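You operate a simulated robot arm through the tools that you are given. There is no shell and no other tool. Be economical: measure what you need, move in short steps, check, and stop when the job is done.

You are at the controls of a simulated two-armed robot. One attempt, no reset.

## Task
On the top of the pine table with the rail, fold the yellow cloth in half.

Only the result counts: the job must be done as asked and must still hold three seconds after the hand-in. Knocking over, shifting, dropping, spilling or breaking anything else fails it. Flat cloth is picked up by pressing the open fingertips on it (5 to 10 N) and closing them slowly along it; thin cloth reads only 2 to 8 mm in the jaws.

## Robot
Two 7-joint arms with two-finger parallel grippers on one trunk, on a base that drives. Base frame: it is fixed to the floor where the robot stands at the start and does not move with it; the origin is under the middle of the robot, x ahead of it, y to its left, z up. Lengths are in cm, angles in degrees, forces in N, time in s.
The left shoulder is at the start at [7, 16.3, 107], the right one opposite. With the tool pointing down near the work surface each hand reaches from about 38 to 88 cm from the robot's upright axis, wherever it stands, measured 20 degrees to its own side. Places, roughly: top of the pine table with the rail [60, 30, 80]. Payload 3.43 kg a hand.
Tool frame (each hand has its own): the origin (TCP) lies between the finger pads and is the grasp point; the fingertips stand 3.4 cm ahead of it; z points along the fingers, y is the line along which they close. Largest opening 12.8 cm; finger width 2.4, thickness 1.2; the body of the gripper, 4.8 by 13 cm, starts 9.6 cm behind the TCP.
Orientation is that of the tool frame in the base frame, as a unit quaternion [x, y, z, w]. With the fingers straight down and closing along the base's y, the tool's x points along the base's -x, its y along +y and its z along -z.

## Interface
- The arms move only by the tool arm_command. It takes "left_commands", "right_commands" or both (then of equal length, played together; a hand with none holds still); each is a list of rows, each a list of 3 entries, a list of its own where there are three numbers: the finger opening in cm, from 0 to 12.8, then the shift along the tool's x, y, z in cm, then the turn, a rotation vector about the tool's x, y, z in degrees. In form: [[fingers, [tx, ty, tz], [ax, ay, az]], ...]. A call has 1 to 8 rows; each row shifts and turns the commanded pose from where the row before left it, along the tool's axes as they then stand. A row lasts 0.2 s, in which the tool goes at most 5 cm and 8.6 degrees; a call with a longer step from one row to the next is refused whole, and so is a gripper value outside its range. Where a pose cannot be reached the arm comes as near as it can. A force on the tool above 40 N (or 10 N above the force at the start of the call, whichever is more), or a blocked arm, ends the call early, and 0.2 s more pass. The fingers move at their own pace (about 15.3 cm/s each) and stop on an object; they squeeze with about 22 N. The grip force told is the motor's: it shows also when the fingers shut on nothing. Time passes only in rows, and 0.2 s behind the last, so rows that do not move let the fingers close. The reply holds the time, the measured pose of the TCP, the force on the tool along the base axes, the opening and the grip force, in the units named above and with some noise, with the torque about the TCP (base axes, N m) and any sound that the robot's microphone picked up, and new pictures: "views" is both (left out), scene, wrist or none (wrist: the cameras of the hands that moved).
- Cameras (640 x 400 px; columns grow to the right, rows downward): "scene" is now at [13.09, -0.1, 128.28]; the picture's right is [0.01, -1.00, 0.00], its down [-0.71, -0.01, -0.71] and it looks along [0.71, 0.01, -0.71] (base axes); focal length 251 px, centre (320, 200). "left" rides on the left gripper at [7.6, 1.1, -16] in its tool frame; the picture's right is [-0.15, 0.99, 0.00], its down [-0.88, -0.13, -0.46] and it looks along [-0.45, -0.07, 0.89] (tool axes); focal length 234 px, centre (320, 200). "right" rides on the right gripper at [7.6, -1.1, -16] in its tool frame; the picture's right is [0.15, 0.99, 0.00], its down [-0.88, 0.13, -0.46] and it looks along [-0.45, 0.07, 0.89] (tool axes); focal length 234 px, centre (320, 200). There is no depth. A picture from a camera that has moved, and an enlarged one, comes with that camera's place and axes in the base frame and with its lens.
- slide_trunk(by): slides the trunk up (or, below 0, down) by that many cm; the arms and the scene camera ride with it, the base frame stays. It gives what a move gives, with no picture.
- base_move(legs): drives the robot by 1 to 6 legs, each [ahead, left, turn to the left] in cm, cm and degrees, along the robot's own axes; the way and the turn of a leg run together, so that a leg with both is an arc; at most 150 cm and 180 degrees a leg. The arms and the cameras ride along, it lands a little off, and it stops where it bumps. It gives what a move gives, and a new picture of the scene camera.
- turn_head(pan, tilt): turns the head with the scene camera to pan (to the left, within 86 degrees either way) and tilt (down, from -29 to 69), counted from straight ahead of the robot. It gives what a move gives, and a new picture of the scene camera.
- enlarge(camera, box): a new picture of the part [left, top, right, bottom] of that camera's present view, enlarged. It takes no simulated time.
- close_job(): hands the job in; it is judged then, once.

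Work in short steps. Places have to be worked out from the pictures, the camera data and where the tool is seen: move nearer, look again, correct. Check each grasp and each placing, and mend what went wrong. You have 120 turns and 260 pictures in all, those below and enlarged ones among them. Open the grippers and draw the arms clear of the work before you hand the job in, unless the task says otherwise; then end with one line.

The tools are called after "Request:" as a command line: name --argument value ..., lists and objects as JSON in quotes. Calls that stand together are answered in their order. arm_command: Moves the arms, as the interface text tells. Its arguments: {"type":"object","properties":{"left_commands":{"type":"array","items":{"type":"array"}},"right_commands":{"type":"array","items":{"type":"array"}},"views":{"type":"string","enum":["both","scene","wrist","none"]}},"required":[]} The other tools are called the same way: slide_trunk (by) slides the trunk up or down; base_move (legs) drives the base; turn_head (pan, tilt) turns the head that bears the scene camera; enlarge (camera, box) takes an enlarged picture of a part of a camera's view; close_job () hands the job in.

At the start:

```text
clock: 0.0
left_tool_pos: [71.42, 21.81, 93.02]
left_orientation: [0.0, 1.0, -0.001, 0.0]
left_force: [0.1, 0.5, 0.0]
left_ft_torque: [-0.01, 0.02, -0.02]
left_finger_gap: 12.81
left_grasp_force: 0.0
right_tool_pos: [61.15, -33.21, 95.27]
right_orientation: [0.0, 1.0, 0.0, 0.0]
right_force: [0.1, 0.0, -0.8]
right_ft_torque: [0.01, 0.01, 0.03]
right_finger_gap: 12.78
right_grasp_force: 0.1
trunk travel left (down, up): [-55.0, 39.0]
robot x, y, heading: [-0.5, -0.35, -0.1]
head pan, tilt: [0.4, 45.1]
```

scene: 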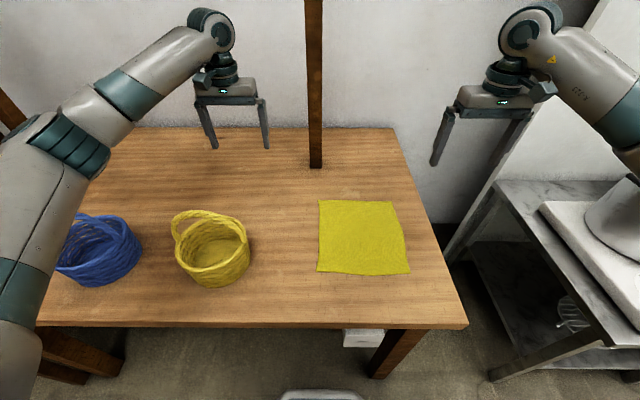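
right: 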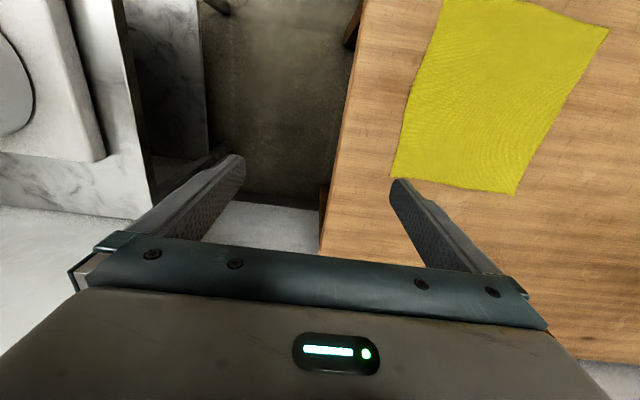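
left: 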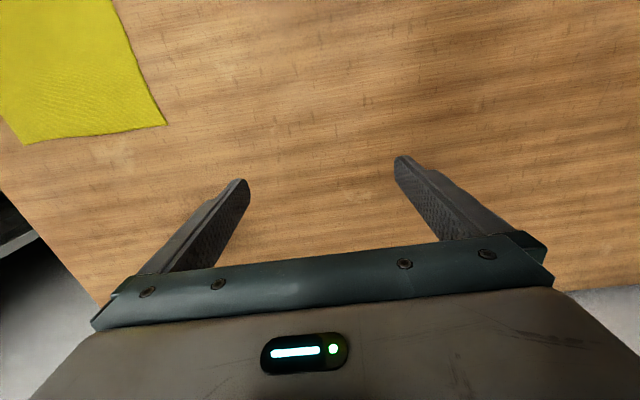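

The cloth lies at about x 40–61, y −19 to 1, if the table top is near z 80. I'll back the base up 10 cm so both hands reach its near corners comfortably, after raising the hands.

Request:
arm_command --left_commands '[[4, [0, 0, -3], [0, 0, 0]], [4, [0, 0, -3], [0, 0, 0]]]' --right_commands '[[4, [0, 3, -3], [0, 0, 0]], [4, [0, 3, -3], [0, 0, 0]]]' --views "none"

Request:
base_move --legs '[[-10, 0, 0]]'

```text
clock: 0.6
left_tool_pos: [71.32, 21.95, 99.0]
left_orientation: [0.001, 1.0, -0.001, 0.001]
left_force: [-0.4, -0.1, 0.4]
left_ft_torque: [0.02, -0.02, 0.0]
left_finger_gap: 3.99
left_grasp_force: 0.1
right_tool_pos: [61.08, -27.03, 101.44]
right_orientation: [0.001, 1.0, 0.0, 0.0]
right_force: [0.8, 0.4, 0.7]
right_ft_torque: [0.01, -0.02, 0.02]
right_finger_gap: 3.99
right_grasp_force: 0.1
trunk travel left (down, up): [-55.0, 39.0]
robot x, y, heading: [-0.27, -0.06, -0.1]
head pan, tilt: [0.4, 45.1]
```

```text
clock: 1.8
left_tool_pos: [61.26, 21.88, 99.05]
left_orientation: [0.001, 1.0, 0.0, 0.0]
left_force: [-0.8, -0.7, 0.0]
left_ft_torque: [0.04, -0.03, 0.0]
left_finger_gap: 4.0
left_grasp_force: 0.1
right_tool_pos: [51.08, -27.29, 101.18]
right_orientation: [0.0, 1.0, 0.0, 0.0]
right_force: [-0.2, 0.6, 0.9]
right_ft_torque: [0.0, -0.04, -0.01]
right_finger_gap: 4.01
right_grasp_force: 0.0
trunk travel left (down, up): [-55.0, 39.0]
robot x, y, heading: [-10.18, -0.44, -0.1]
head pan, tilt: [0.4, 45.1]
camera scene: at [2.97, -0.11, 128.28], right [0.01, -1.0, 0.0], down [-0.71, 0.0, -0.71], along [0.71, 0.0, -0.71], focal length 251 px, centre (320, 200)
```

scene: 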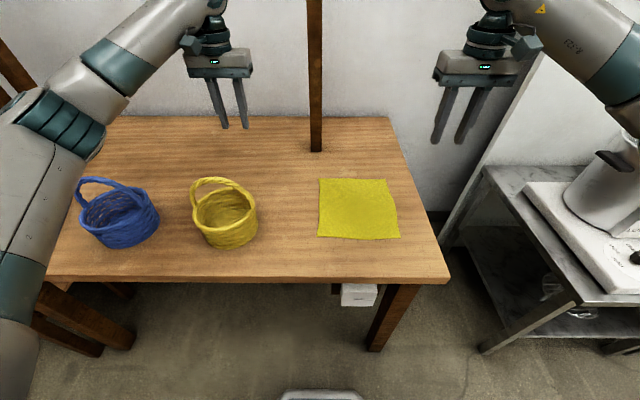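

Triangulating from two views gives a table top near z 76.5 and a cloth at x≈41.5–65, y≈−20.5 to +0.8. I bring both hands above the near corners and start turning them so that they close along x, with the cameras on the outside.

Request:
arm_command --left_commands '[[3.6, [4, -4.4, 0], [0, 0, 0]], [3.6, [4, -4.4, 0], [0, 0, 0]], [3.6, [4, -4.4, 0], [0, 0, 0]], [3.6, [3.2, -4.4, 0], [0, 0, 0]], [3.6, [0, 0, 0], [0, 0, 8.5]], [3.6, [0, 0, 0], [0, 0, 8.5]], [3.6, [0, 0, 0], [0, 0, 8.5]], [3.6, [0, 0, 0], [0, 0, 8.5]]]' --right_commands '[[3.6, [3, 3, 0], [0, 0, 0]], [3.6, [3, 3, 0], [0, 0, 0]], [3.6, [0, 3, 0], [0, 0, 0]], [3.6, [0, 0, 0], [0, 0, 0]], [3.6, [0, 0, 0], [0, 0, -8.5]], [3.6, [0, 0, 0], [0, 0, -8.5]], [3.6, [0, 0, 0], [0, 0, -8.5]], [3.6, [0, 0, 0], [0, 0, -8.5]]]' --views "none"

Request:
arm_command --left_commands '[[3.6, [0, 0, 0], [0, 0, 8]], [3.6, [0, 0, 0], [0, 0, 8]], [3.6, [0, 0, 0], [0, 0, 8]], [3.6, [0, 0, 0], [0, 0, 8]], [3.6, [0, 0, 0], [0, 0, 8]], [3.6, [0, 0, 0], [0, 0, 8]], [3.6, [0, 0, 0], [0, 0, 8]], [3.6, [0, 0, 0], [0, 0, 0]]]' --right_commands '[[3.6, [0, 0, 0], [0, 0, -8]], [3.6, [0, 0, 0], [0, 0, -8]], [3.6, [0, 0, 0], [0, 0, -8]], [3.6, [0, 0, 0], [0, 0, -8]], [3.6, [0, 0, 0], [0, 0, -8]], [3.6, [0, 0, 0], [0, 0, -8]], [3.6, [0, 0, 0], [0, 0, -8]], [3.6, [0, 0, 0], [0, 0, 0]]]'

```text
refused: row 1 steps farther than a row can; nothing moved
```

```text
clock: 3.5
left_tool_pos: [61.4, 21.79, 99.06]
left_orientation: [0.471, 0.882, 0.0, -0.001]
left_force: [-0.1, -1.2, 0.4]
left_ft_torque: [-0.01, 0.02, 0.01]
left_finger_gap: 3.62
left_grasp_force: 0.1
right_tool_pos: [47.53, -24.49, 100.83]
right_orientation: [-0.467, 0.884, 0.0, 0.0]
right_force: [0.4, 0.7, -0.3]
right_ft_torque: [-0.01, 0.0, -0.03]
right_finger_gap: 3.59
right_grasp_force: 0.0
right hand out of reach, approached as far as the arm can: row 6, 7
trunk travel left (down, up): [-55.0, 39.0]
robot x, y, heading: [-10.0, -0.2, -0.1]
head pan, tilt: [0.4, 45.1]
camera scene: at [3.08, -0.16, 128.27], right [0.01, -1.0, 0.0], down [-0.71, 0.0, -0.7], along [0.7, 0.01, -0.71], focal length 251 px, centre (320, 200)
camera right: at [44.32, -31.32, 116.87], right [-0.9, 0.44, 0.0], down [0.39, 0.8, 0.46], along [0.2, 0.41, -0.89], focal length 234 px, centre (320, 200)
camera left: at [58.03, 28.7, 115.06], right [0.9, 0.43, 0.0], down [0.38, -0.8, 0.46], along [0.2, -0.41, -0.89], focal length 234 px, centre (320, 200)
```

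scene: 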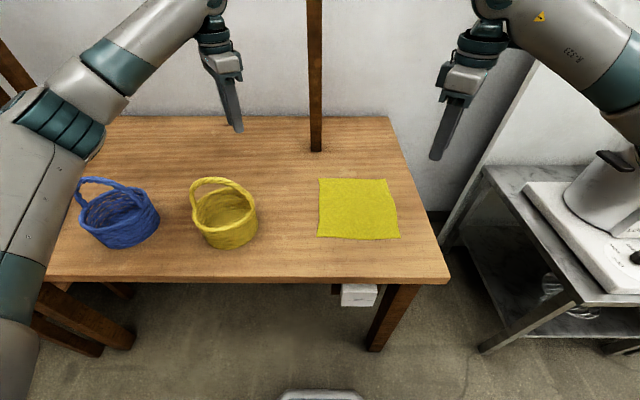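
right: 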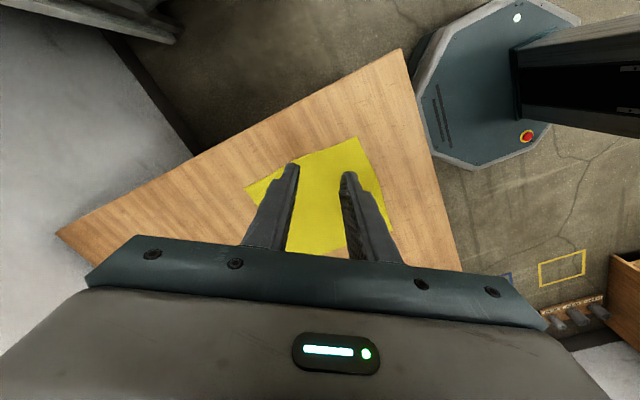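
left: 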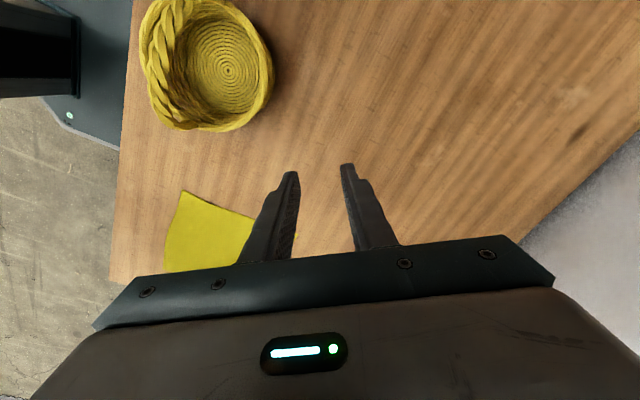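

The right hand hit a wrist limit on the way, but at 56° both hands lie diagonally across the corners, which suits corner pinches well. I keep this yaw and move above the near corners.

Request:
arm_command --left_commands '[[3.6, [-1.39, -3.94, 0], [0, 0, 0]], [3.6, [-1.39, -3.94, 0], [0, 0, 0]], [3.6, [-1.39, -3.94, 0], [0, 0, 0]], [3.6, [-1.39, -3.94, 0], [0, 0, 0]], [3.6, [-1.39, -3.94, 0], [0, 0, 0]], [3.6, [-1.39, -3.94, 0], [0, 0, 0]], [3.6, [-1.39, -3.94, 0], [0, 0, 0]]]' --right_commands '[[3.6, [0, 0, 3], [0, 0, 0]], [3.6, [0, 0, 3], [0, 0, 0]], [3.6, [-1.8, 3.3, 0], [0, 0, 0]], [3.6, [-1.8, 3.3, 0], [0, 0, 0]], [3.6, [0, 0, 0], [0, 0, 0]], [3.6, [0, 0, 0], [0, 0, 0]], [3.6, [0, 0, 0], [0, 0, 0]]]'

```text
clock: 5.2
left_tool_pos: [43.87, -1.93, 99.0]
left_orientation: [0.47, 0.883, 0.0, -0.001]
left_force: [0.4, -0.5, -0.7]
left_ft_torque: [0.03, 0.04, -0.01]
left_finger_gap: 3.59
left_grasp_force: 0.0
right_tool_pos: [44.0, -17.97, 95.0]
right_orientation: [-0.47, 0.883, 0.001, 0.001]
right_force: [-0.2, 0.8, -0.5]
right_ft_torque: [0.03, 0.02, 0.01]
right_finger_gap: 3.61
right_grasp_force: 0.0
trunk travel left (down, up): [-55.0, 39.0]
robot x, y, heading: [-9.94, -0.06, 0.2]
head pan, tilt: [0.4, 45.1]
camera scene: at [2.99, -0.26, 128.28], right [0.01, -1.0, 0.0], down [-0.71, 0.0, -0.71], along [0.71, 0.01, -0.71], focal length 251 px, centre (320, 200)
camera right: at [40.91, -24.81, 110.95], right [-0.9, 0.43, 0.0], down [0.38, 0.8, 0.46], along [0.2, 0.41, -0.89], focal length 234 px, centre (320, 200)
camera left: at [40.49, 4.97, 115.11], right [0.9, 0.43, 0.0], down [0.38, -0.8, 0.45], along [0.2, -0.41, -0.89], focal length 234 px, centre (320, 200)
```

scene: 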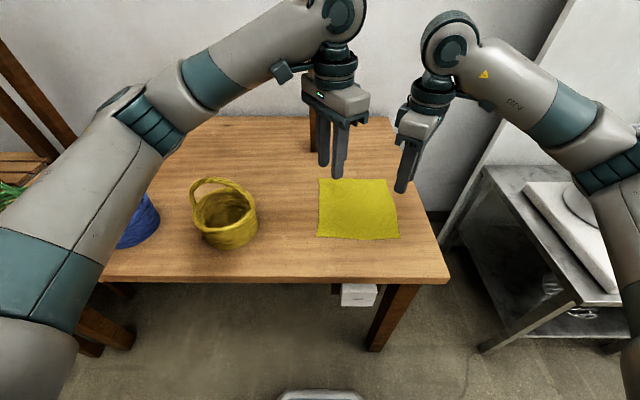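
right: 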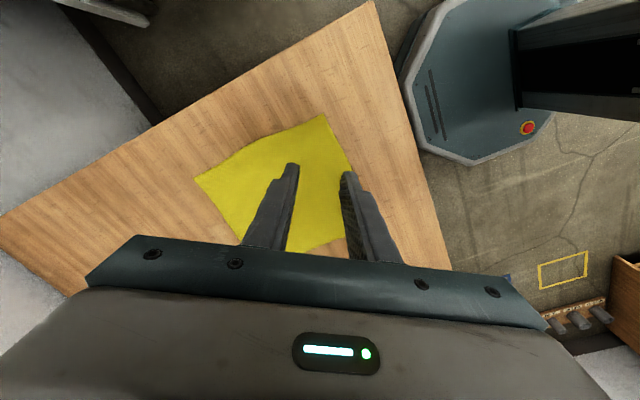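
left: 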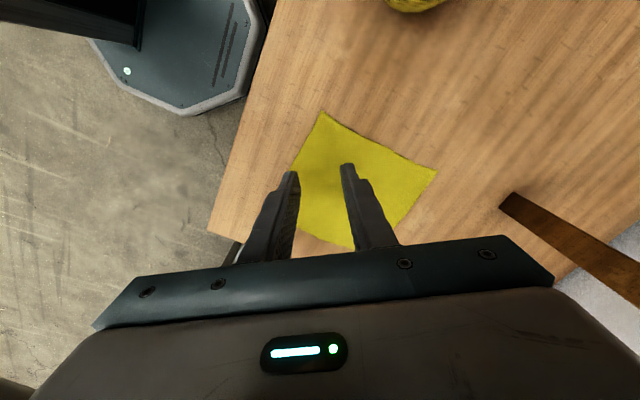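

Wrist views place the corners at (42.3, −20.7) and (42.9, 1.0). I fine-tune laterally and descend to about 2 cm above the cloth.

Request:
arm_command --left_commands '[[3.6, [-0.4, 1.3, 0], [0, 0, 0]], [3.6, [0, 0, 4.5], [0, 0, 0]], [3.6, [0, 0, 4.5], [0, 0, 0]], [3.6, [0, 0, 4.5], [0, 0, 0]], [3.6, [0, 0, 3.5], [0, 0, 0]], [3.6, [0, 0, 0], [0, 0, 0]]]' --right_commands '[[3.6, [-0.2, -0.83, 0], [0, 0, 0]], [3.6, [0, 0, 3.5], [0, 0, 0]], [3.6, [0, 0, 3.5], [0, 0, 0]], [3.6, [0, 0, 3.5], [0, 0, 0]], [3.6, [0, 0, 2.5], [0, 0, 0]], [3.6, [0, 0, 0], [0, 0, 0]]]'

```text
clock: 6.5
left_tool_pos: [45.14, -1.11, 82.01]
left_orientation: [0.469, 0.883, -0.001, 0.0]
left_force: [0.3, -0.9, -0.5]
left_ft_torque: [0.05, -0.02, -0.03]
left_finger_gap: 3.57
left_grasp_force: 0.1
right_tool_pos: [45.03, -18.13, 81.98]
right_orientation: [-0.47, 0.883, 0.0, 0.0]
right_force: [-0.7, -0.3, 0.6]
right_ft_torque: [0.01, 0.0, 0.02]
right_finger_gap: 3.63
right_grasp_force: 0.0
trunk travel left (down, up): [-55.0, 39.0]
robot x, y, heading: [-10.27, 0.19, -0.1]
head pan, tilt: [0.4, 45.1]
camera scene: at [2.99, -0.11, 128.28], right [0.01, -1.0, 0.0], down [-0.71, 0.0, -0.71], along [0.71, 0.0, -0.71], focal length 251 px, centre (320, 200)
camera right: at [41.79, -25.0, 97.96], right [-0.9, 0.43, 0.0], down [0.38, 0.8, 0.46], along [0.2, 0.41, -0.89], focal length 234 px, centre (320, 200)
camera left: at [41.85, 5.72, 98.08], right [0.9, 0.43, 0.0], down [0.38, -0.8, 0.46], along [0.2, -0.41, -0.89], focal length 234 px, centre (320, 200)
```

scene: 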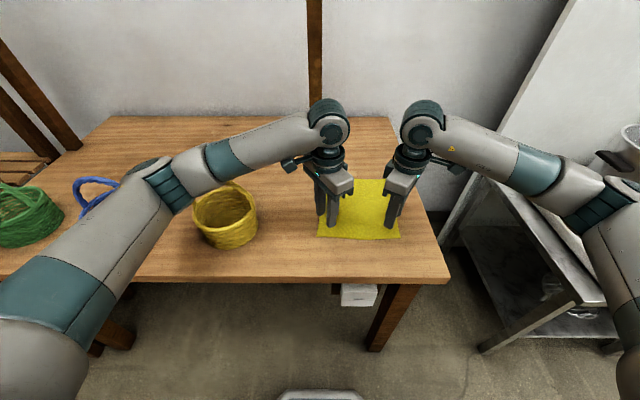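
right: 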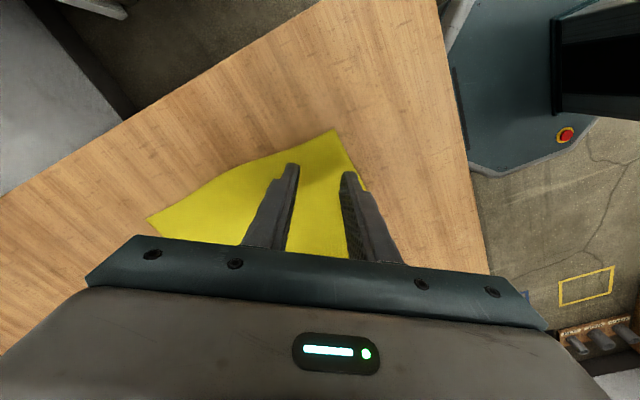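
left: 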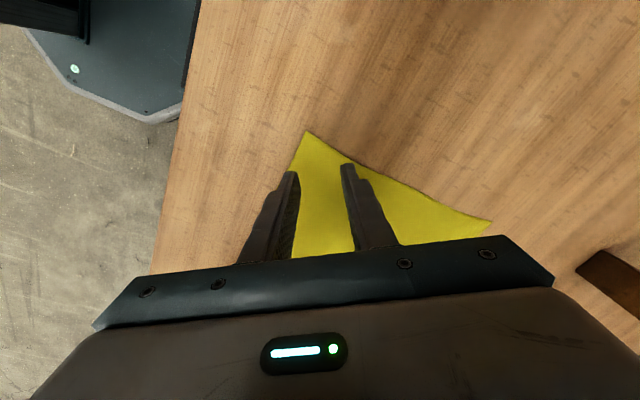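

The near fingers sit slightly over the edge. I shift both hands 0.8 cm inward, then lower toward contact.

Request:
arm_command --left_commands '[[3.6, [-0.7, 0.5, 0], [0, 0, 0]], [3.6, [0, 0, 0.6], [0, 0, 0]], [3.6, [0, 0, 0.6], [0, 0, 0]], [3.6, [0, 0, 0.5], [0, 0, 0]], [3.6, [0, 0, 0], [0, 0, 0]]]' --right_commands '[[3.6, [-0.7, -0.5, 0], [0, 0, 0]], [3.6, [0, 0, 0.6], [0, 0, 0]], [3.6, [0, 0, 0.6], [0, 0, 0]], [3.6, [0, 0, 0.5], [0, 0, 0]], [3.6, [0, 0, 0], [0, 0, 0]]]' --views "wrist"

```text
clock: 7.8
left_tool_pos: [46.0, -1.57, 80.28]
left_orientation: [0.469, 0.883, 0.0, 0.0]
left_force: [0.3, 0.2, 0.5]
left_ft_torque: [0.02, 0.02, -0.01]
left_finger_gap: 3.59
left_grasp_force: 0.1
right_tool_pos: [45.76, -17.83, 80.27]
right_orientation: [-0.47, 0.883, 0.0, 0.001]
right_force: [0.4, 0.1, 0.0]
right_ft_torque: [0.01, -0.02, 0.01]
right_finger_gap: 3.59
right_grasp_force: 0.1
trunk travel left (down, up): [-55.0, 39.0]
robot x, y, heading: [-9.73, 0.38, -0.1]
head pan, tilt: [0.4, 45.1]
camera right: at [42.54, -24.67, 96.26], right [-0.9, 0.43, 0.0], down [0.38, 0.8, 0.46], along [0.2, 0.41, -0.89], focal length 234 px, centre (320, 200)
camera left: at [42.66, 5.36, 96.35], right [0.9, 0.43, 0.0], down [0.38, -0.8, 0.46], along [0.2, -0.41, -0.89], focal length 234 px, centre (320, 200)
```

right: 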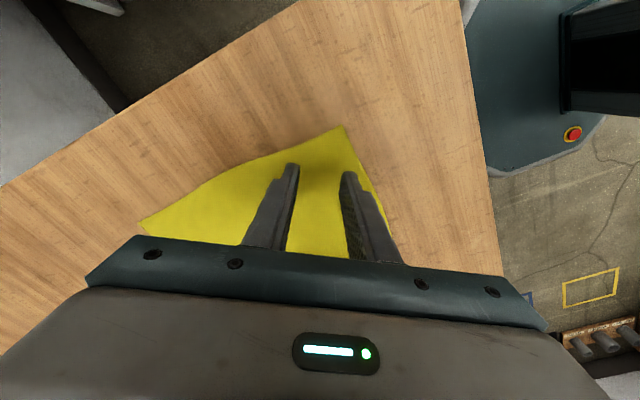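
left: 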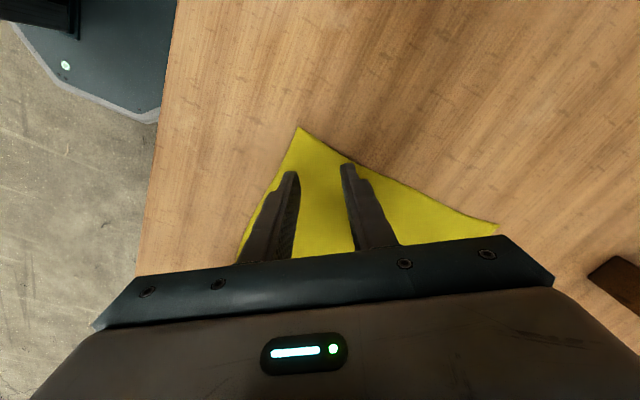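

No contact yet at 80.27. I keep stepping down in small amounts, with a slight left-hand shift inward.

Request:
arm_command --left_commands '[[3.6, [-0.3, -0.2, 0], [0, 0, 0]], [3.6, [0, 0, 0.3], [0, 0, 0]], [3.6, [0, 0, 0.2], [0, 0, 0]], [3.6, [0, 0, 0], [0, 0, 0]]]' --right_commands '[[3.6, [0, 0, 0], [0, 0, 0]], [3.6, [0, 0, 0.3], [0, 0, 0]], [3.6, [0, 0, 0.2], [0, 0, 0]], [3.6, [0, 0, 0], [0, 0, 0]]]' --views "none"

```text
clock: 8.8
left_tool_pos: [46.03, -1.81, 79.84]
left_orientation: [0.47, 0.883, 0.0, -0.001]
left_force: [-0.6, 0.0, -0.4]
left_ft_torque: [0.03, 0.0, 0.03]
left_finger_gap: 3.58
left_grasp_force: 0.0
right_tool_pos: [45.78, -17.88, 79.65]
right_orientation: [-0.47, 0.883, -0.001, 0.001]
right_force: [0.8, 0.5, 0.7]
right_ft_torque: [-0.03, 0.02, -0.03]
right_finger_gap: 3.58
right_grasp_force: 0.0
trunk travel left (down, up): [-55.0, 39.0]
robot x, y, heading: [-9.67, 0.0, 0.1]
head pan, tilt: [0.4, 45.1]
```

Still no contact; I go down another 0.4 cm.

Request:
arm_command --left_commands '[[3.6, [0, 0, 0.2], [0, 0, 0]], [3.6, [0, 0, 0.2], [0, 0, 0]], [3.6, [0, 0, 0], [0, 0, 0]]]' --right_commands '[[3.6, [0, 0, 0.2], [0, 0, 0]], [3.6, [0, 0, 0.2], [0, 0, 0]], [3.6, [0, 0, 0], [0, 0, 0]]]' --views "none"

```text
clock: 9.6
left_tool_pos: [45.99, -1.89, 79.45]
left_orientation: [0.47, 0.883, 0.0, 0.001]
left_force: [0.0, 0.3, 0.3]
left_ft_torque: [-0.02, -0.02, -0.01]
left_finger_gap: 3.59
left_grasp_force: 0.1
right_tool_pos: [45.71, -17.89, 79.43]
right_orientation: [-0.469, 0.883, 0.0, 0.0]
right_force: [0.6, 0.3, 0.1]
right_ft_torque: [-0.03, 0.01, 0.03]
right_finger_gap: 3.58
right_grasp_force: 0.0
trunk travel left (down, up): [-55.0, 39.0]
robot x, y, heading: [-9.95, 0.22, -0.1]
head pan, tilt: [0.4, 45.1]
```

Tips are at z≈76.0 with no force yet, so the table is a bit lower. I continue down.

Request:
arm_command --left_commands '[[3.6, [0, 0, 0.2], [0, 0, 0]], [3.6, [0, 0, 0.2], [0, 0, 0]], [3.6, [0, 0, 0], [0, 0, 0]]]' --right_commands '[[3.6, [0, 0, 0.2], [0, 0, 0]], [3.6, [0, 0, 0.2], [0, 0, 0]], [3.6, [0, 0, 0], [0, 0, 0]]]' --views "wrist"

```text
clock: 10.3
left_tool_pos: [46.11, -1.91, 79.05]
left_orientation: [0.469, 0.883, 0.0, 0.0]
left_force: [0.8, 0.8, -0.5]
left_ft_torque: [-0.01, -0.01, -0.02]
left_finger_gap: 3.6
left_grasp_force: 0.0
right_tool_pos: [45.66, -17.84, 78.97]
right_orientation: [-0.469, 0.883, 0.0, -0.001]
right_force: [-0.2, 0.1, 0.1]
right_ft_torque: [-0.01, 0.0, -0.01]
right_finger_gap: 3.61
right_grasp_force: 0.2
trunk travel left (down, up): [-55.0, 39.0]
robot x, y, heading: [-10.31, 0.05, -0.2]
head pan, tilt: [0.4, 45.1]
camera right: at [42.51, -24.67, 94.93], right [-0.9, 0.43, 0.0], down [0.38, 0.8, 0.46], along [0.2, 0.41, -0.89], focal length 234 px, centre (320, 200)
camera left: at [42.67, 4.95, 95.07], right [0.9, 0.43, 0.0], down [0.38, -0.8, 0.46], along [0.2, -0.41, -0.89], focal length 234 px, centre (320, 200)
```

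right: 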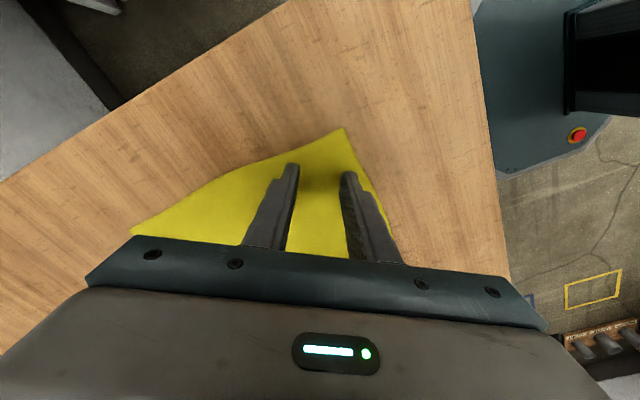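
left: 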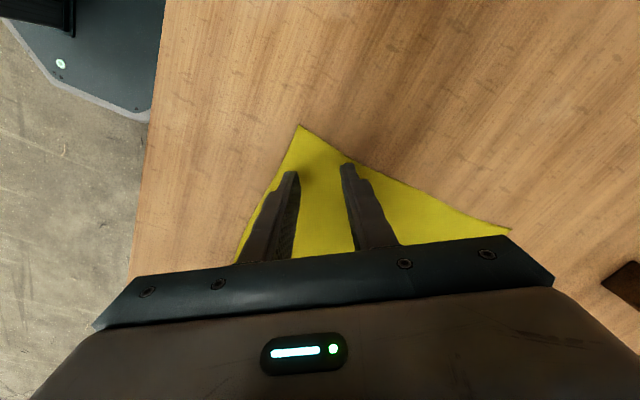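

Shadows still show a small gap. I continue down slowly.

Request:
arm_command --left_commands '[[3.6, [0, 0, 0.2], [0, 0, 0]], [3.6, [0, 0, 0.2], [0, 0, 0]], [3.6, [0, 0, 0], [0, 0, 0]]]' --right_commands '[[3.6, [0, 0, 0.2], [0, 0, 0]], [3.6, [0, 0, 0.2], [0, 0, 0]], [3.6, [0, 0, 0], [0, 0, 0]]]' --views "none"

Request:
arm_command --left_commands '[[3.6, [0, 0, 0.15], [0, 0, 0]], [3.6, [0, 0, 0.15], [0, 0, 0]], [3.6, [0, 0, 0], [0, 0, 0]]]' --right_commands '[[3.6, [0, 0, 0.15], [0, 0, 0]], [3.6, [0, 0, 0.15], [0, 0, 0]], [3.6, [0, 0, 0], [0, 0, 0]]]' --views "none"

```text
clock: 11.2
left_tool_pos: [46.05, -1.89, 78.83]
left_orientation: [0.469, 0.883, 0.001, 0.0]
left_force: [-0.6, -0.5, 0.9]
left_ft_torque: [0.03, -0.01, -0.01]
left_finger_gap: 3.6
left_grasp_force: 0.0
right_tool_pos: [45.65, -17.79, 78.62]
right_orientation: [-0.469, 0.883, -0.001, 0.0]
right_force: [-0.3, -0.8, -0.2]
right_ft_torque: [-0.01, -0.04, -0.04]
right_finger_gap: 3.6
right_grasp_force: 0.1
trunk travel left (down, up): [-55.0, 39.0]
robot x, y, heading: [-9.82, -0.04, 0.2]
head pan, tilt: [0.4, 45.1]
```

```text
clock: 11.9
left_tool_pos: [45.75, -1.92, 78.54]
left_orientation: [0.47, 0.883, 0.0, 0.001]
left_force: [2.6, -0.5, 8.2]
left_ft_torque: [-0.03, -0.02, -0.01]
left_finger_gap: 3.58
left_grasp_force: 0.1
right_tool_pos: [45.65, -17.92, 78.51]
right_orientation: [-0.468, 0.884, -0.001, 0.001]
right_force: [-0.8, -3.6, 18.6]
right_ft_torque: [-0.05, 0.29, 0.05]
right_finger_gap: 3.58
right_grasp_force: 0.1
trunk travel left (down, up): [-55.0, 39.0]
robot x, y, heading: [-10.03, 0.17, -0.1]
head pan, tilt: [0.4, 45.1]
```

Contact: left 8 N, right 19 N, so the cloth is at z≈75.2. I ease the right hand up slightly and close both slowly.

Request:
arm_command --left_commands '[[3.6, [0, 0, 0], [0, 0, 0]], [3.2, [0, 0, 0], [0, 0, 0]], [2.8, [0, 0, 0], [0, 0, 0]], [2.4, [0, 0, 0], [0, 0, 0]], [2.0, [0, 0, 0], [0, 0, 0]], [1.6, [0, 0, 0], [0, 0, 0]], [1.2, [0, 0, 0], [0, 0, 0]], [0.8, [0, 0, 0], [0, 0, 0]]]' --right_commands '[[3.6, [0, 0, -0.12], [0, 0, 0]], [3.2, [0, 0, 0], [0, 0, 0]], [2.8, [0, 0, 0], [0, 0, 0]], [2.4, [0, 0, 0], [0, 0, 0]], [2.0, [0, 0, 0], [0, 0, 0]], [1.6, [0, 0, 0], [0, 0, 0]], [1.2, [0, 0, 0], [0, 0, 0]], [0.8, [0, 0, 0], [0, 0, 0]]]' --views "wrist"

```text
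clock: 13.8
left_tool_pos: [45.85, -1.94, 78.6]
left_orientation: [0.47, 0.883, 0.0, 0.001]
left_force: [0.3, -2.1, 19.0]
left_ft_torque: [-0.01, 0.01, 0.04]
left_finger_gap: 0.67
left_grasp_force: 0.1
right_tool_pos: [45.45, -17.81, 78.54]
right_orientation: [-0.469, 0.883, -0.001, 0.001]
right_force: [0.9, 1.6, 12.3]
right_ft_torque: [0.02, 0.07, 0.01]
right_finger_gap: 0.7
right_grasp_force: 0.0
trunk travel left (down, up): [-55.0, 39.0]
robot x, y, heading: [-9.9, -0.09, 0.1]
head pan, tilt: [0.4, 45.1]
camera right: at [42.31, -24.6, 94.52], right [-0.9, 0.43, 0.0], down [0.38, 0.8, 0.46], along [0.2, 0.41, -0.89], focal length 234 px, centre (320, 200)
camera left: at [42.44, 5.01, 94.55], right [0.9, 0.43, 0.0], down [0.38, -0.8, 0.46], along [0.2, -0.41, -0.89], focal length 234 px, centre (320, 200)
```

right: 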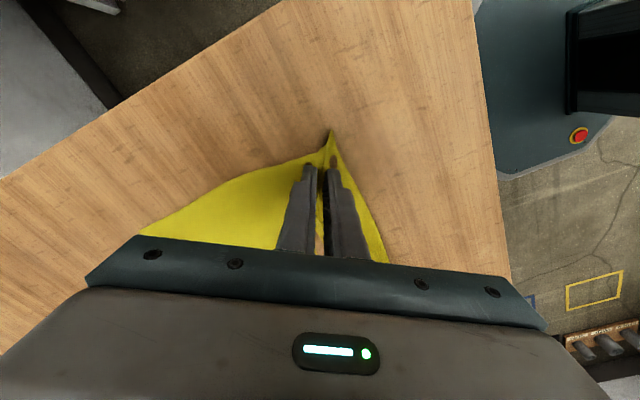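
left: 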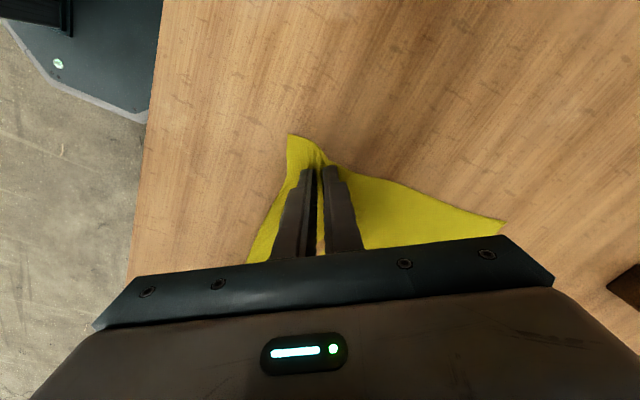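

Both corners have ruckled up between the fingers. I close fully and lift a little to check the grip.

Request:
arm_command --left_commands '[[0.3, [0, 0, 0], [0, 0, 0]], [0, [0, 0, 0], [0, 0, 0]], [0, [0, 0, 0], [0, 0, 0]], [0, [0, 0, -1], [0, 0, 0]], [0, [0, 0, -1], [0, 0, 0]], [0, [0, 0, 0], [0, 0, 0]]]' --right_commands '[[0.3, [0, 0, 0], [0, 0, 0]], [0, [0, 0, 0], [0, 0, 0]], [0, [0, 0, 0], [0, 0, 0]], [0, [0, 0, -1], [0, 0, 0]], [0, [0, 0, -1], [0, 0, 0]], [0, [0, 0, 0], [0, 0, 0]]]'

```text
clock: 15.2
left_tool_pos: [46.01, -1.95, 80.29]
left_orientation: [0.469, 0.883, 0.0, -0.001]
left_force: [-0.1, 0.0, -0.1]
left_ft_torque: [0.01, 0.02, 0.0]
left_finger_gap: 0.0
left_grasp_force: 21.5
right_tool_pos: [45.69, -17.85, 80.38]
right_orientation: [-0.47, 0.883, 0.0, 0.0]
right_force: [-0.5, 0.1, -0.3]
right_ft_torque: [0.02, 0.03, -0.02]
right_finger_gap: 0.23
right_grasp_force: 21.9
trunk travel left (down, up): [-55.0, 39.0]
robot x, y, heading: [-10.4, 0.12, 0.1]
head pan, tilt: [0.4, 45.1]
camera scene: at [3.06, -0.12, 128.26], right [0.01, -1.0, 0.0], down [-0.71, 0.0, -0.7], along [0.7, 0.0, -0.71], focal length 251 px, centre (320, 200)
camera right: at [42.54, -24.68, 96.35], right [-0.9, 0.43, 0.0], down [0.39, 0.8, 0.46], along [0.2, 0.41, -0.89], focal length 234 px, centre (320, 200)
camera left: at [42.68, 5.01, 96.31], right [0.9, 0.43, 0.0], down [0.38, -0.8, 0.45], along [0.2, -0.41, -0.89], focal length 234 px, centre (320, 200)
```

scene: 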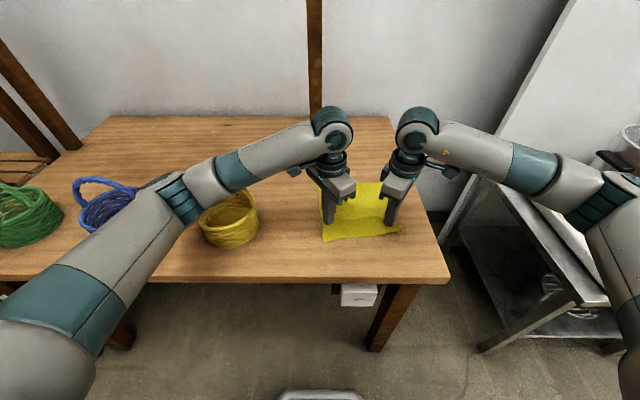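
right: 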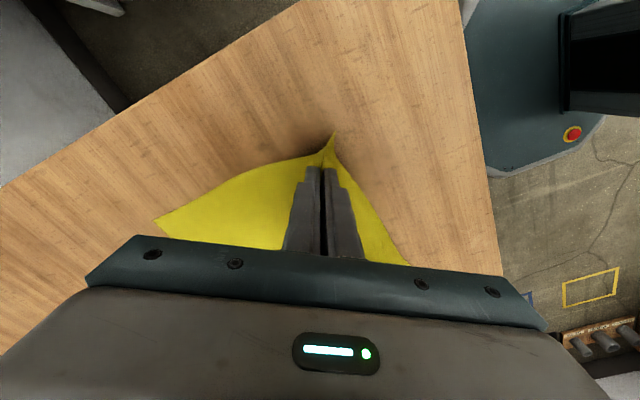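
left: 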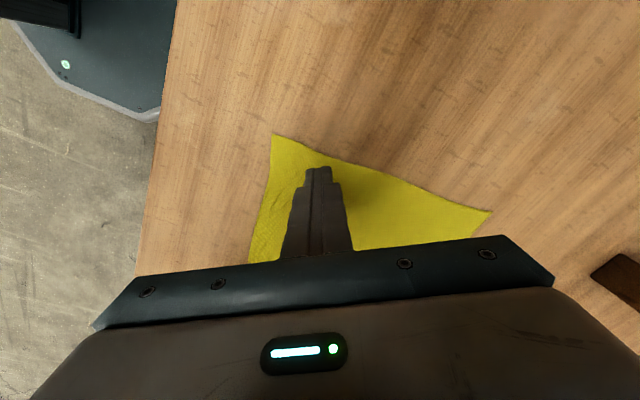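

The right hand holds the cloth (0.23 cm), but the left slipped off (0.0). I reposition the left over its corner, now near (41, −0.6), with a wider opening, and go down again.

Request:
arm_command --left_commands '[[2, [0.12, -1.3, 0], [0, 0, 0]], [4.4, [0.13, -1.3, 0], [0, 0, 0]], [4.4, [0, 0, 0.5], [0, 0, 0]], [4.4, [0, 0, 0.5], [0, 0, 0]], [4.4, [0, 0, 0.35], [0, 0, 0]], [4.4, [0, 0, 0], [0, 0, 0]]]' --views "wrist"

```text
clock: 16.6
left_tool_pos: [43.64, -3.21, 78.8]
left_orientation: [0.47, 0.883, 0.0, 0.0]
left_force: [-0.4, -1.1, -0.1]
left_ft_torque: [0.01, 0.0, 0.04]
left_finger_gap: 4.42
left_grasp_force: 0.1
right_tool_pos: [45.79, -17.8, 80.37]
right_orientation: [-0.469, 0.883, -0.001, 0.0]
right_force: [0.7, -0.1, 0.1]
right_ft_torque: [-0.01, -0.03, -0.01]
right_finger_gap: 0.2
right_grasp_force: 21.8
trunk travel left (down, up): [-55.0, 39.0]
robot x, y, heading: [-10.14, 0.37, 0.0]
head pan, tilt: [0.4, 45.1]
camera left: at [40.38, 3.72, 94.98], right [0.9, 0.43, 0.0], down [0.38, -0.8, 0.46], along [0.2, -0.41, -0.89], focal length 234 px, centre (320, 200)
```

left: 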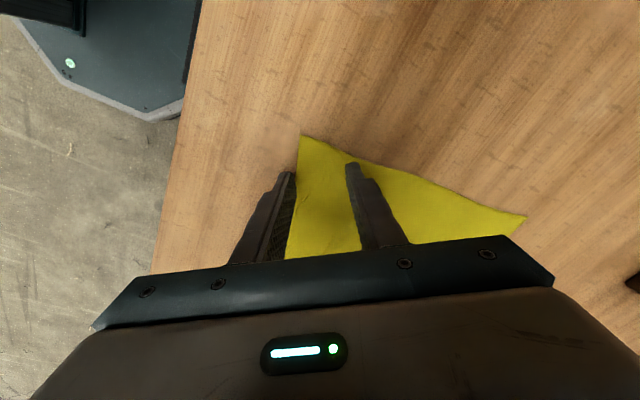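

The near finger is off the cloth here, so I shift the left hand about 1.5 cm forward and press.

Request:
arm_command --left_commands '[[4.4, [0, 0, -0.3], [0, 0, 0]], [4.4, [-0.8, 1.2, 0], [0, 0, 0]], [4.0, [0, 0, 0.35], [0, 0, 0]], [4.0, [0, 0, 0.15], [0, 0, 0]], [4.0, [0, 0, 0], [0, 0, 0]]]' --views "wrist"

```text
clock: 17.8
left_tool_pos: [45.05, -3.17, 78.74]
left_orientation: [0.469, 0.883, 0.0, 0.0]
left_force: [-0.3, -0.6, -0.7]
left_ft_torque: [-0.03, 0.0, 0.01]
left_finger_gap: 3.98
left_grasp_force: 0.0
right_tool_pos: [45.59, -17.89, 80.33]
right_orientation: [-0.469, 0.883, 0.0, -0.001]
right_force: [0.8, 0.1, -0.8]
right_ft_torque: [0.02, -0.02, 0.01]
right_finger_gap: 0.21
right_grasp_force: 21.7
trunk travel left (down, up): [-55.0, 39.0]
robot x, y, heading: [-10.14, 0.02, -0.1]
head pan, tilt: [0.4, 45.1]
camera left: at [41.82, 3.74, 94.77], right [0.9, 0.43, 0.0], down [0.38, -0.8, 0.46], along [0.2, -0.41, -0.89], focal length 234 px, centre (320, 200)
```

left: 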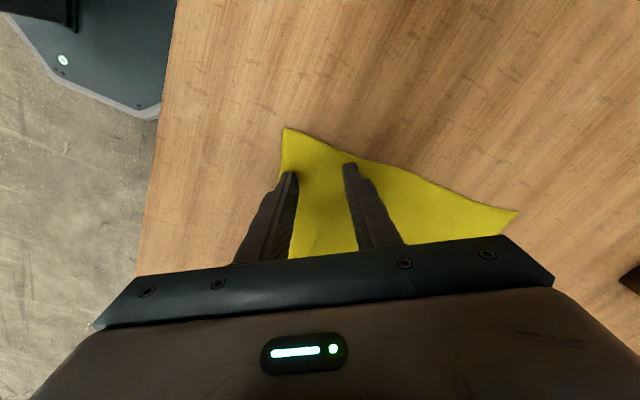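

The near finger is just on the edge; I shift 0.7 cm more and press for contact.

Request:
arm_command --left_commands '[[4.0, [-0.4, 0.6, 0], [0, 0, 0]], [4.0, [0, 0, 0.1], [0, 0, 0]], [4.0, [0, 0, 0.1], [0, 0, 0]], [4.0, [0, 0, 0.1], [0, 0, 0]], [4.0, [0, 0, 0], [0, 0, 0]]]' --views "wrist"

```text
clock: 18.9
left_tool_pos: [45.82, -3.19, 78.47]
left_orientation: [0.469, 0.883, 0.0, -0.001]
left_force: [2.1, 0.2, 6.5]
left_ft_torque: [0.01, 0.01, -0.04]
left_finger_gap: 4.0
left_grasp_force: 0.0
right_tool_pos: [45.66, -17.71, 80.35]
right_orientation: [-0.469, 0.883, 0.0, 0.0]
right_force: [-0.9, -0.6, 0.9]
right_ft_torque: [0.0, 0.03, -0.01]
right_finger_gap: 0.21
right_grasp_force: 22.1
trunk travel left (down, up): [-55.0, 39.0]
robot x, y, heading: [-9.78, -0.0, -0.2]
head pan, tilt: [0.4, 45.1]
camera left: at [42.5, 3.73, 94.56], right [0.9, 0.43, 0.0], down [0.38, -0.8, 0.46], along [0.2, -0.41, -0.89], focal length 234 px, centre (320, 200)
```

left: 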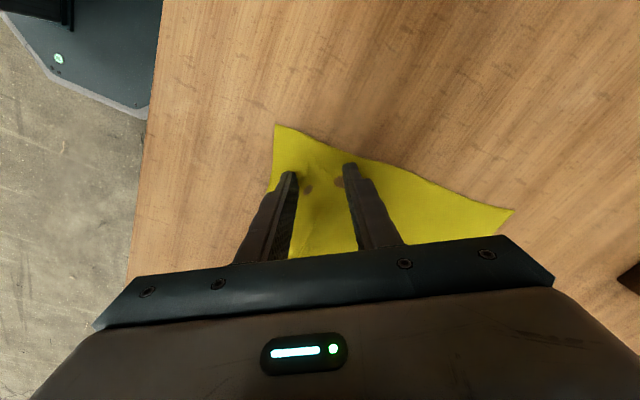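

Contact at 6.5 N with both fingers on cloth. I close slowly, half the earlier rate.

Request:
arm_command --left_commands '[[3.7, [0, 0, 0], [0, 0, 0]], [3.4, [0, 0, 0], [0, 0, 0]], [3.1, [0, 0, 0], [0, 0, 0]], [2.8, [0, 0, 0], [0, 0, 0]], [2.5, [0, 0, 0], [0, 0, 0]], [2.2, [0, 0, 0], [0, 0, 0]], [1.9, [0, 0, 0], [0, 0, 0]], [1.6, [0, 0, 0], [0, 0, 0]]]' --views "wrist"

```text
clock: 20.8
left_tool_pos: [45.71, -3.18, 78.63]
left_orientation: [0.47, 0.883, 0.0, -0.001]
left_force: [0.5, -0.5, 9.8]
left_ft_torque: [-0.03, 0.02, -0.01]
left_finger_gap: 1.52
left_grasp_force: 0.0
right_tool_pos: [45.63, -17.85, 80.45]
right_orientation: [-0.469, 0.883, 0.0, -0.001]
right_force: [-0.3, 0.5, 0.2]
right_ft_torque: [-0.01, -0.02, -0.02]
right_finger_gap: 0.18
right_grasp_force: 22.2
trunk travel left (down, up): [-55.0, 39.0]
robot x, y, heading: [-9.89, 0.03, 0.0]
head pan, tilt: [0.4, 45.1]
camera left: at [42.47, 3.74, 94.56], right [0.9, 0.43, 0.0], down [0.38, -0.8, 0.46], along [0.2, -0.41, -0.89], focal length 234 px, centre (320, 200)
```

left: 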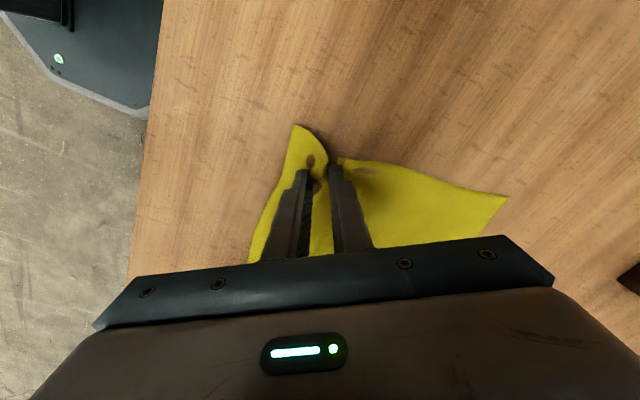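

A ruck is forming on the left. I close fully while still pressed, then lift slightly.

Request:
arm_command --left_commands '[[1.3, [0, 0, 0], [0, 0, 0]], [1.0, [0, 0, 0], [0, 0, 0]], [0.7, [0, 0, 0], [0, 0, 0]], [0.4, [0, 0, 0], [0, 0, 0]], [0, [0, 0, 0], [0, 0, 0]], [0, [0, 0, 0], [0, 0, 0]], [0, [0, 0, -1], [0, 0, 0]], [0, [0, 0, -1], [0, 0, 0]]]'

```text
clock: 22.6
left_tool_pos: [45.77, -3.18, 80.43]
left_orientation: [0.469, 0.883, 0.0, -0.001]
left_force: [0.1, -1.2, 0.6]
left_ft_torque: [-0.04, -0.01, 0.0]
left_finger_gap: 0.19
left_grasp_force: 21.7
right_tool_pos: [45.75, -17.81, 80.32]
right_orientation: [-0.469, 0.883, 0.0, 0.0]
right_force: [0.3, 1.6, -0.5]
right_ft_torque: [0.06, 0.01, 0.02]
right_finger_gap: 0.19
right_grasp_force: 22.3
trunk travel left (down, up): [-55.0, 39.0]
robot x, y, heading: [-9.79, -0.16, 0.0]
head pan, tilt: [0.4, 45.1]
camera scene: at [3.01, -0.11, 128.27], right [0.01, -1.0, 0.0], down [-0.71, 0.0, -0.71], along [0.71, 0.0, -0.71], focal length 251 px, centre (320, 200)
camera left: at [42.53, 3.7, 96.43], right [0.9, 0.43, 0.0], down [0.38, -0.8, 0.45], along [0.2, -0.41, -0.89], focal length 234 px, centre (320, 200)
```

scene: 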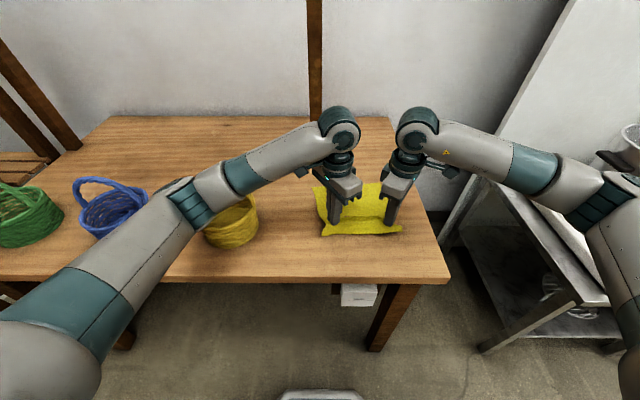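
left: 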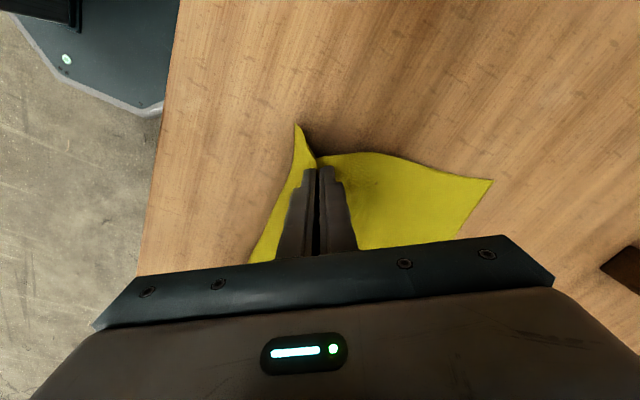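

Both hands now hold cloth (0.19 cm each). The fold line is at x≈54, so I carry both grips along an arc up and forward, first half now.

Request:
arm_command --left_commands '[[0, [-0.28, 0.415, -1.5], [0, 0, 0]], [0, [-0.28, 0.415, -1.5], [0, 0, 0]], [0, [-0.56, 0.83, -1.1], [0, 0, 0]], [0, [-0.56, 0.83, -1.1], [0, 0, 0]], [0, [-0.84, 1.245, -0.5], [0, 0, 0]], [0, [-0.84, 1.245, -0.5], [0, 0, 0]], [0, [-0.9, 1.33, 0], [0, 0, 0]], [0, [-0.9, 1.33, 0], [0, 0, 0]]]' --right_commands '[[0, [-0.28, -0.415, -1.5], [0, 0, 0]], [0, [-0.28, -0.415, -1.5], [0, 0, 0]], [0, [-0.56, -0.83, -1.1], [0, 0, 0]], [0, [-0.56, -0.83, -1.1], [0, 0, 0]], [0, [-0.84, -1.245, -0.5], [0, 0, 0]], [0, [-0.84, -1.245, -0.5], [0, 0, 0]], [0, [-0.9, -1.33, 0], [0, 0, 0]], [0, [-0.9, -1.33, 0], [0, 0, 0]]]'

```text
clock: 24.4
left_tool_pos: [55.01, -3.12, 86.63]
left_orientation: [0.47, 0.883, -0.001, -0.001]
left_force: [-0.6, -4.5, 0.5]
left_ft_torque: [-0.15, 0.03, 0.0]
left_finger_gap: 0.19
left_grasp_force: 21.5
right_tool_pos: [50.94, -17.69, 86.19]
right_orientation: [-0.469, 0.883, 0.0, 0.0]
right_force: [1.5, 3.8, 0.2]
right_ft_torque: [0.14, -0.01, -0.02]
right_finger_gap: 0.21
right_grasp_force: 22.1
right hand out of reach, approached as far as the arm can: row 6, 7, 8
trunk travel left (down, up): [-55.0, 39.0]
robot x, y, heading: [-9.85, -0.21, -0.0]
head pan, tilt: [0.4, 45.1]
camera scene: at [3.04, -0.12, 128.27], right [0.01, -1.0, 0.0], down [-0.71, 0.0, -0.7], along [0.7, 0.01, -0.71], focal length 251 px, centre (320, 200)
camera right: at [47.75, -24.64, 102.27], right [-0.9, 0.43, 0.0], down [0.38, 0.8, 0.46], along [0.2, 0.41, -0.89], focal length 234 px, centre (320, 200)
camera left: at [51.76, 3.71, 102.66], right [0.9, 0.43, 0.0], down [0.38, -0.8, 0.46], along [0.2, -0.41, -0.89], focal length 234 px, centre (320, 200)
```

scene: 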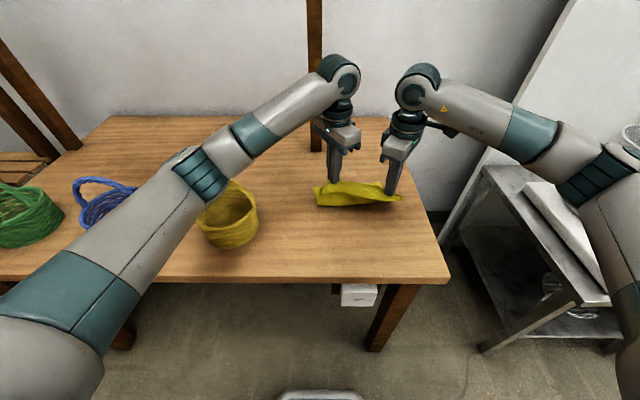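
right: 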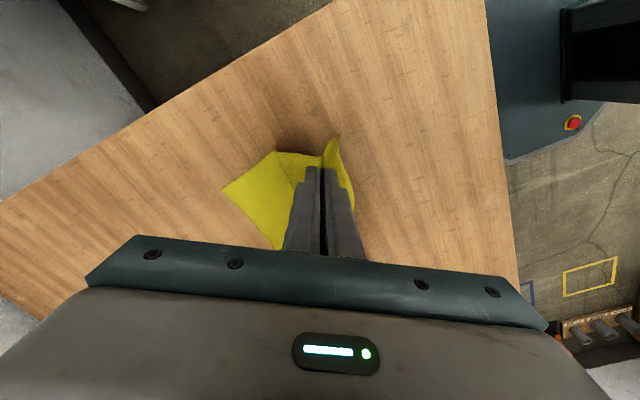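
left: 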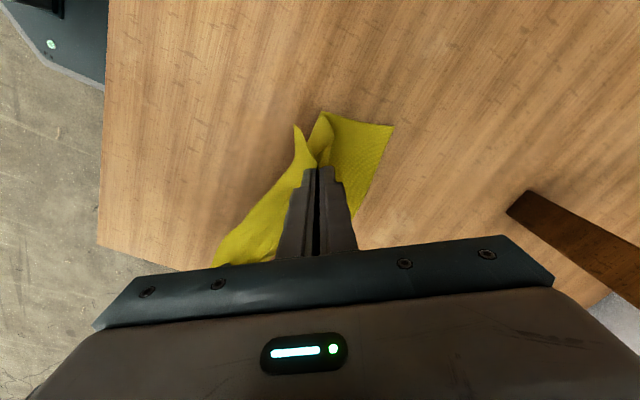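

The right arm runs into its wrist limit at this yaw and lags at x=51. I turn the right hand back about 32° in place so that it can catch up to x=55.

Request:
arm_command --right_commands '[[0, [0, 0, 0], [0, 0, 8]], [0, [0, 0, 0], [0, 0, 8]], [0, [0, 0, 0], [0, 0, 8]], [0, [0, 0, 0], [0, 0, 8]], [0, [0, 0, 0], [0, 0, 0]]]'

```text
clock: 25.6
left_tool_pos: [55.07, -3.11, 86.68]
left_orientation: [0.471, 0.882, -0.001, 0.0]
left_force: [-1.6, -9.1, 0.3]
left_ft_torque: [-0.33, 0.06, 0.02]
left_finger_gap: 0.21
left_grasp_force: 21.8
right_tool_pos: [50.91, -17.68, 86.34]
right_orientation: [-0.208, 0.978, 0.0, -0.001]
right_force: [1.4, 8.5, -0.1]
right_ft_torque: [0.3, -0.05, 0.13]
right_finger_gap: 0.22
right_grasp_force: 22.3
trunk travel left (down, up): [-55.0, 39.0]
robot x, y, heading: [-10.01, -0.13, -0.0]
head pan, tilt: [0.4, 45.1]
camera scene: at [3.03, -0.11, 128.28], right [0.01, -1.0, 0.0], down [-0.71, 0.0, -0.71], along [0.71, 0.0, -0.71], focal length 251 px, centre (320, 200)
camera right: at [44.56, -21.79, 102.31], right [-0.53, 0.84, 0.0], down [0.75, 0.48, 0.46], along [0.38, 0.24, -0.89], focal length 234 px, centre (320, 200)
```

scene: 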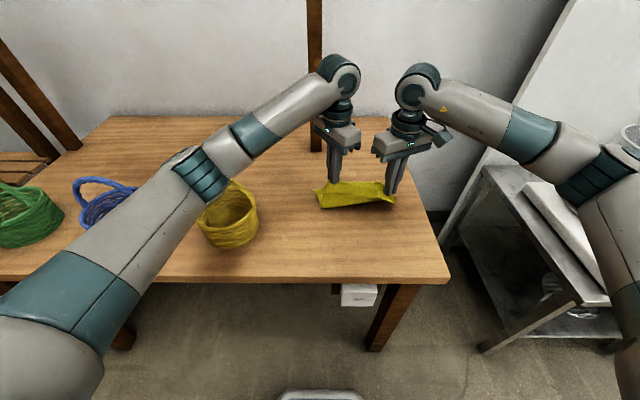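
right: 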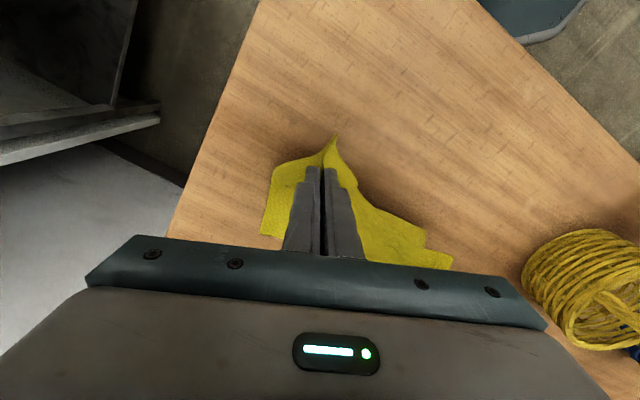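

The right hand turned but stayed at x=50.9. I now move it forward 4.1 cm to align with the left.

Request:
arm_command --right_commands '[[0, [-1.25, -0.56, -0.1], [0, 0, 0]], [0, [-1.25, -0.56, -0.1], [0, 0, 0]], [0, [-1.25, -0.56, -0.1], [0, 0, 0]], [0, [0, 0, 0], [0, 0, 0]]]' --views "wrist"

```text
clock: 26.6
left_tool_pos: [55.04, -3.19, 86.79]
left_orientation: [0.47, 0.883, 0.001, 0.0]
left_force: [1.8, -8.0, -0.8]
left_ft_torque: [-0.3, -0.05, 0.05]
left_finger_gap: 0.19
left_grasp_force: 21.7
right_tool_pos: [54.9, -17.84, 86.65]
right_orientation: [-0.208, 0.978, 0.0, 0.0]
right_force: [-2.6, 8.3, -0.4]
right_ft_torque: [0.31, 0.03, 0.17]
right_finger_gap: 0.21
right_grasp_force: 22.2
trunk travel left (down, up): [-55.0, 39.0]
robot x, y, heading: [-10.18, 0.29, 0.1]
head pan, tilt: [0.4, 45.1]
camera right: at [48.65, -21.83, 102.59], right [-0.54, 0.84, 0.0], down [0.75, 0.48, 0.46], along [0.38, 0.24, -0.89], focal length 234 px, centre (320, 200)
```

right: 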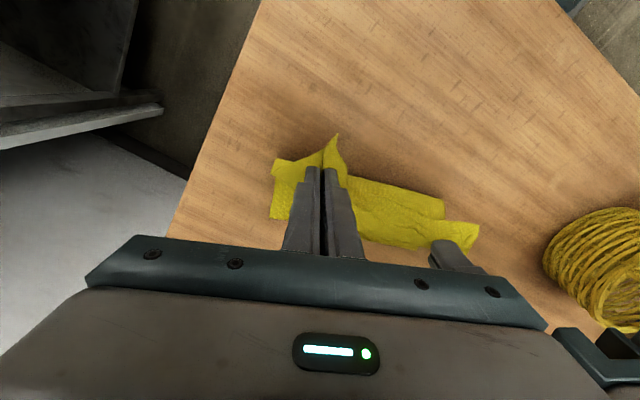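

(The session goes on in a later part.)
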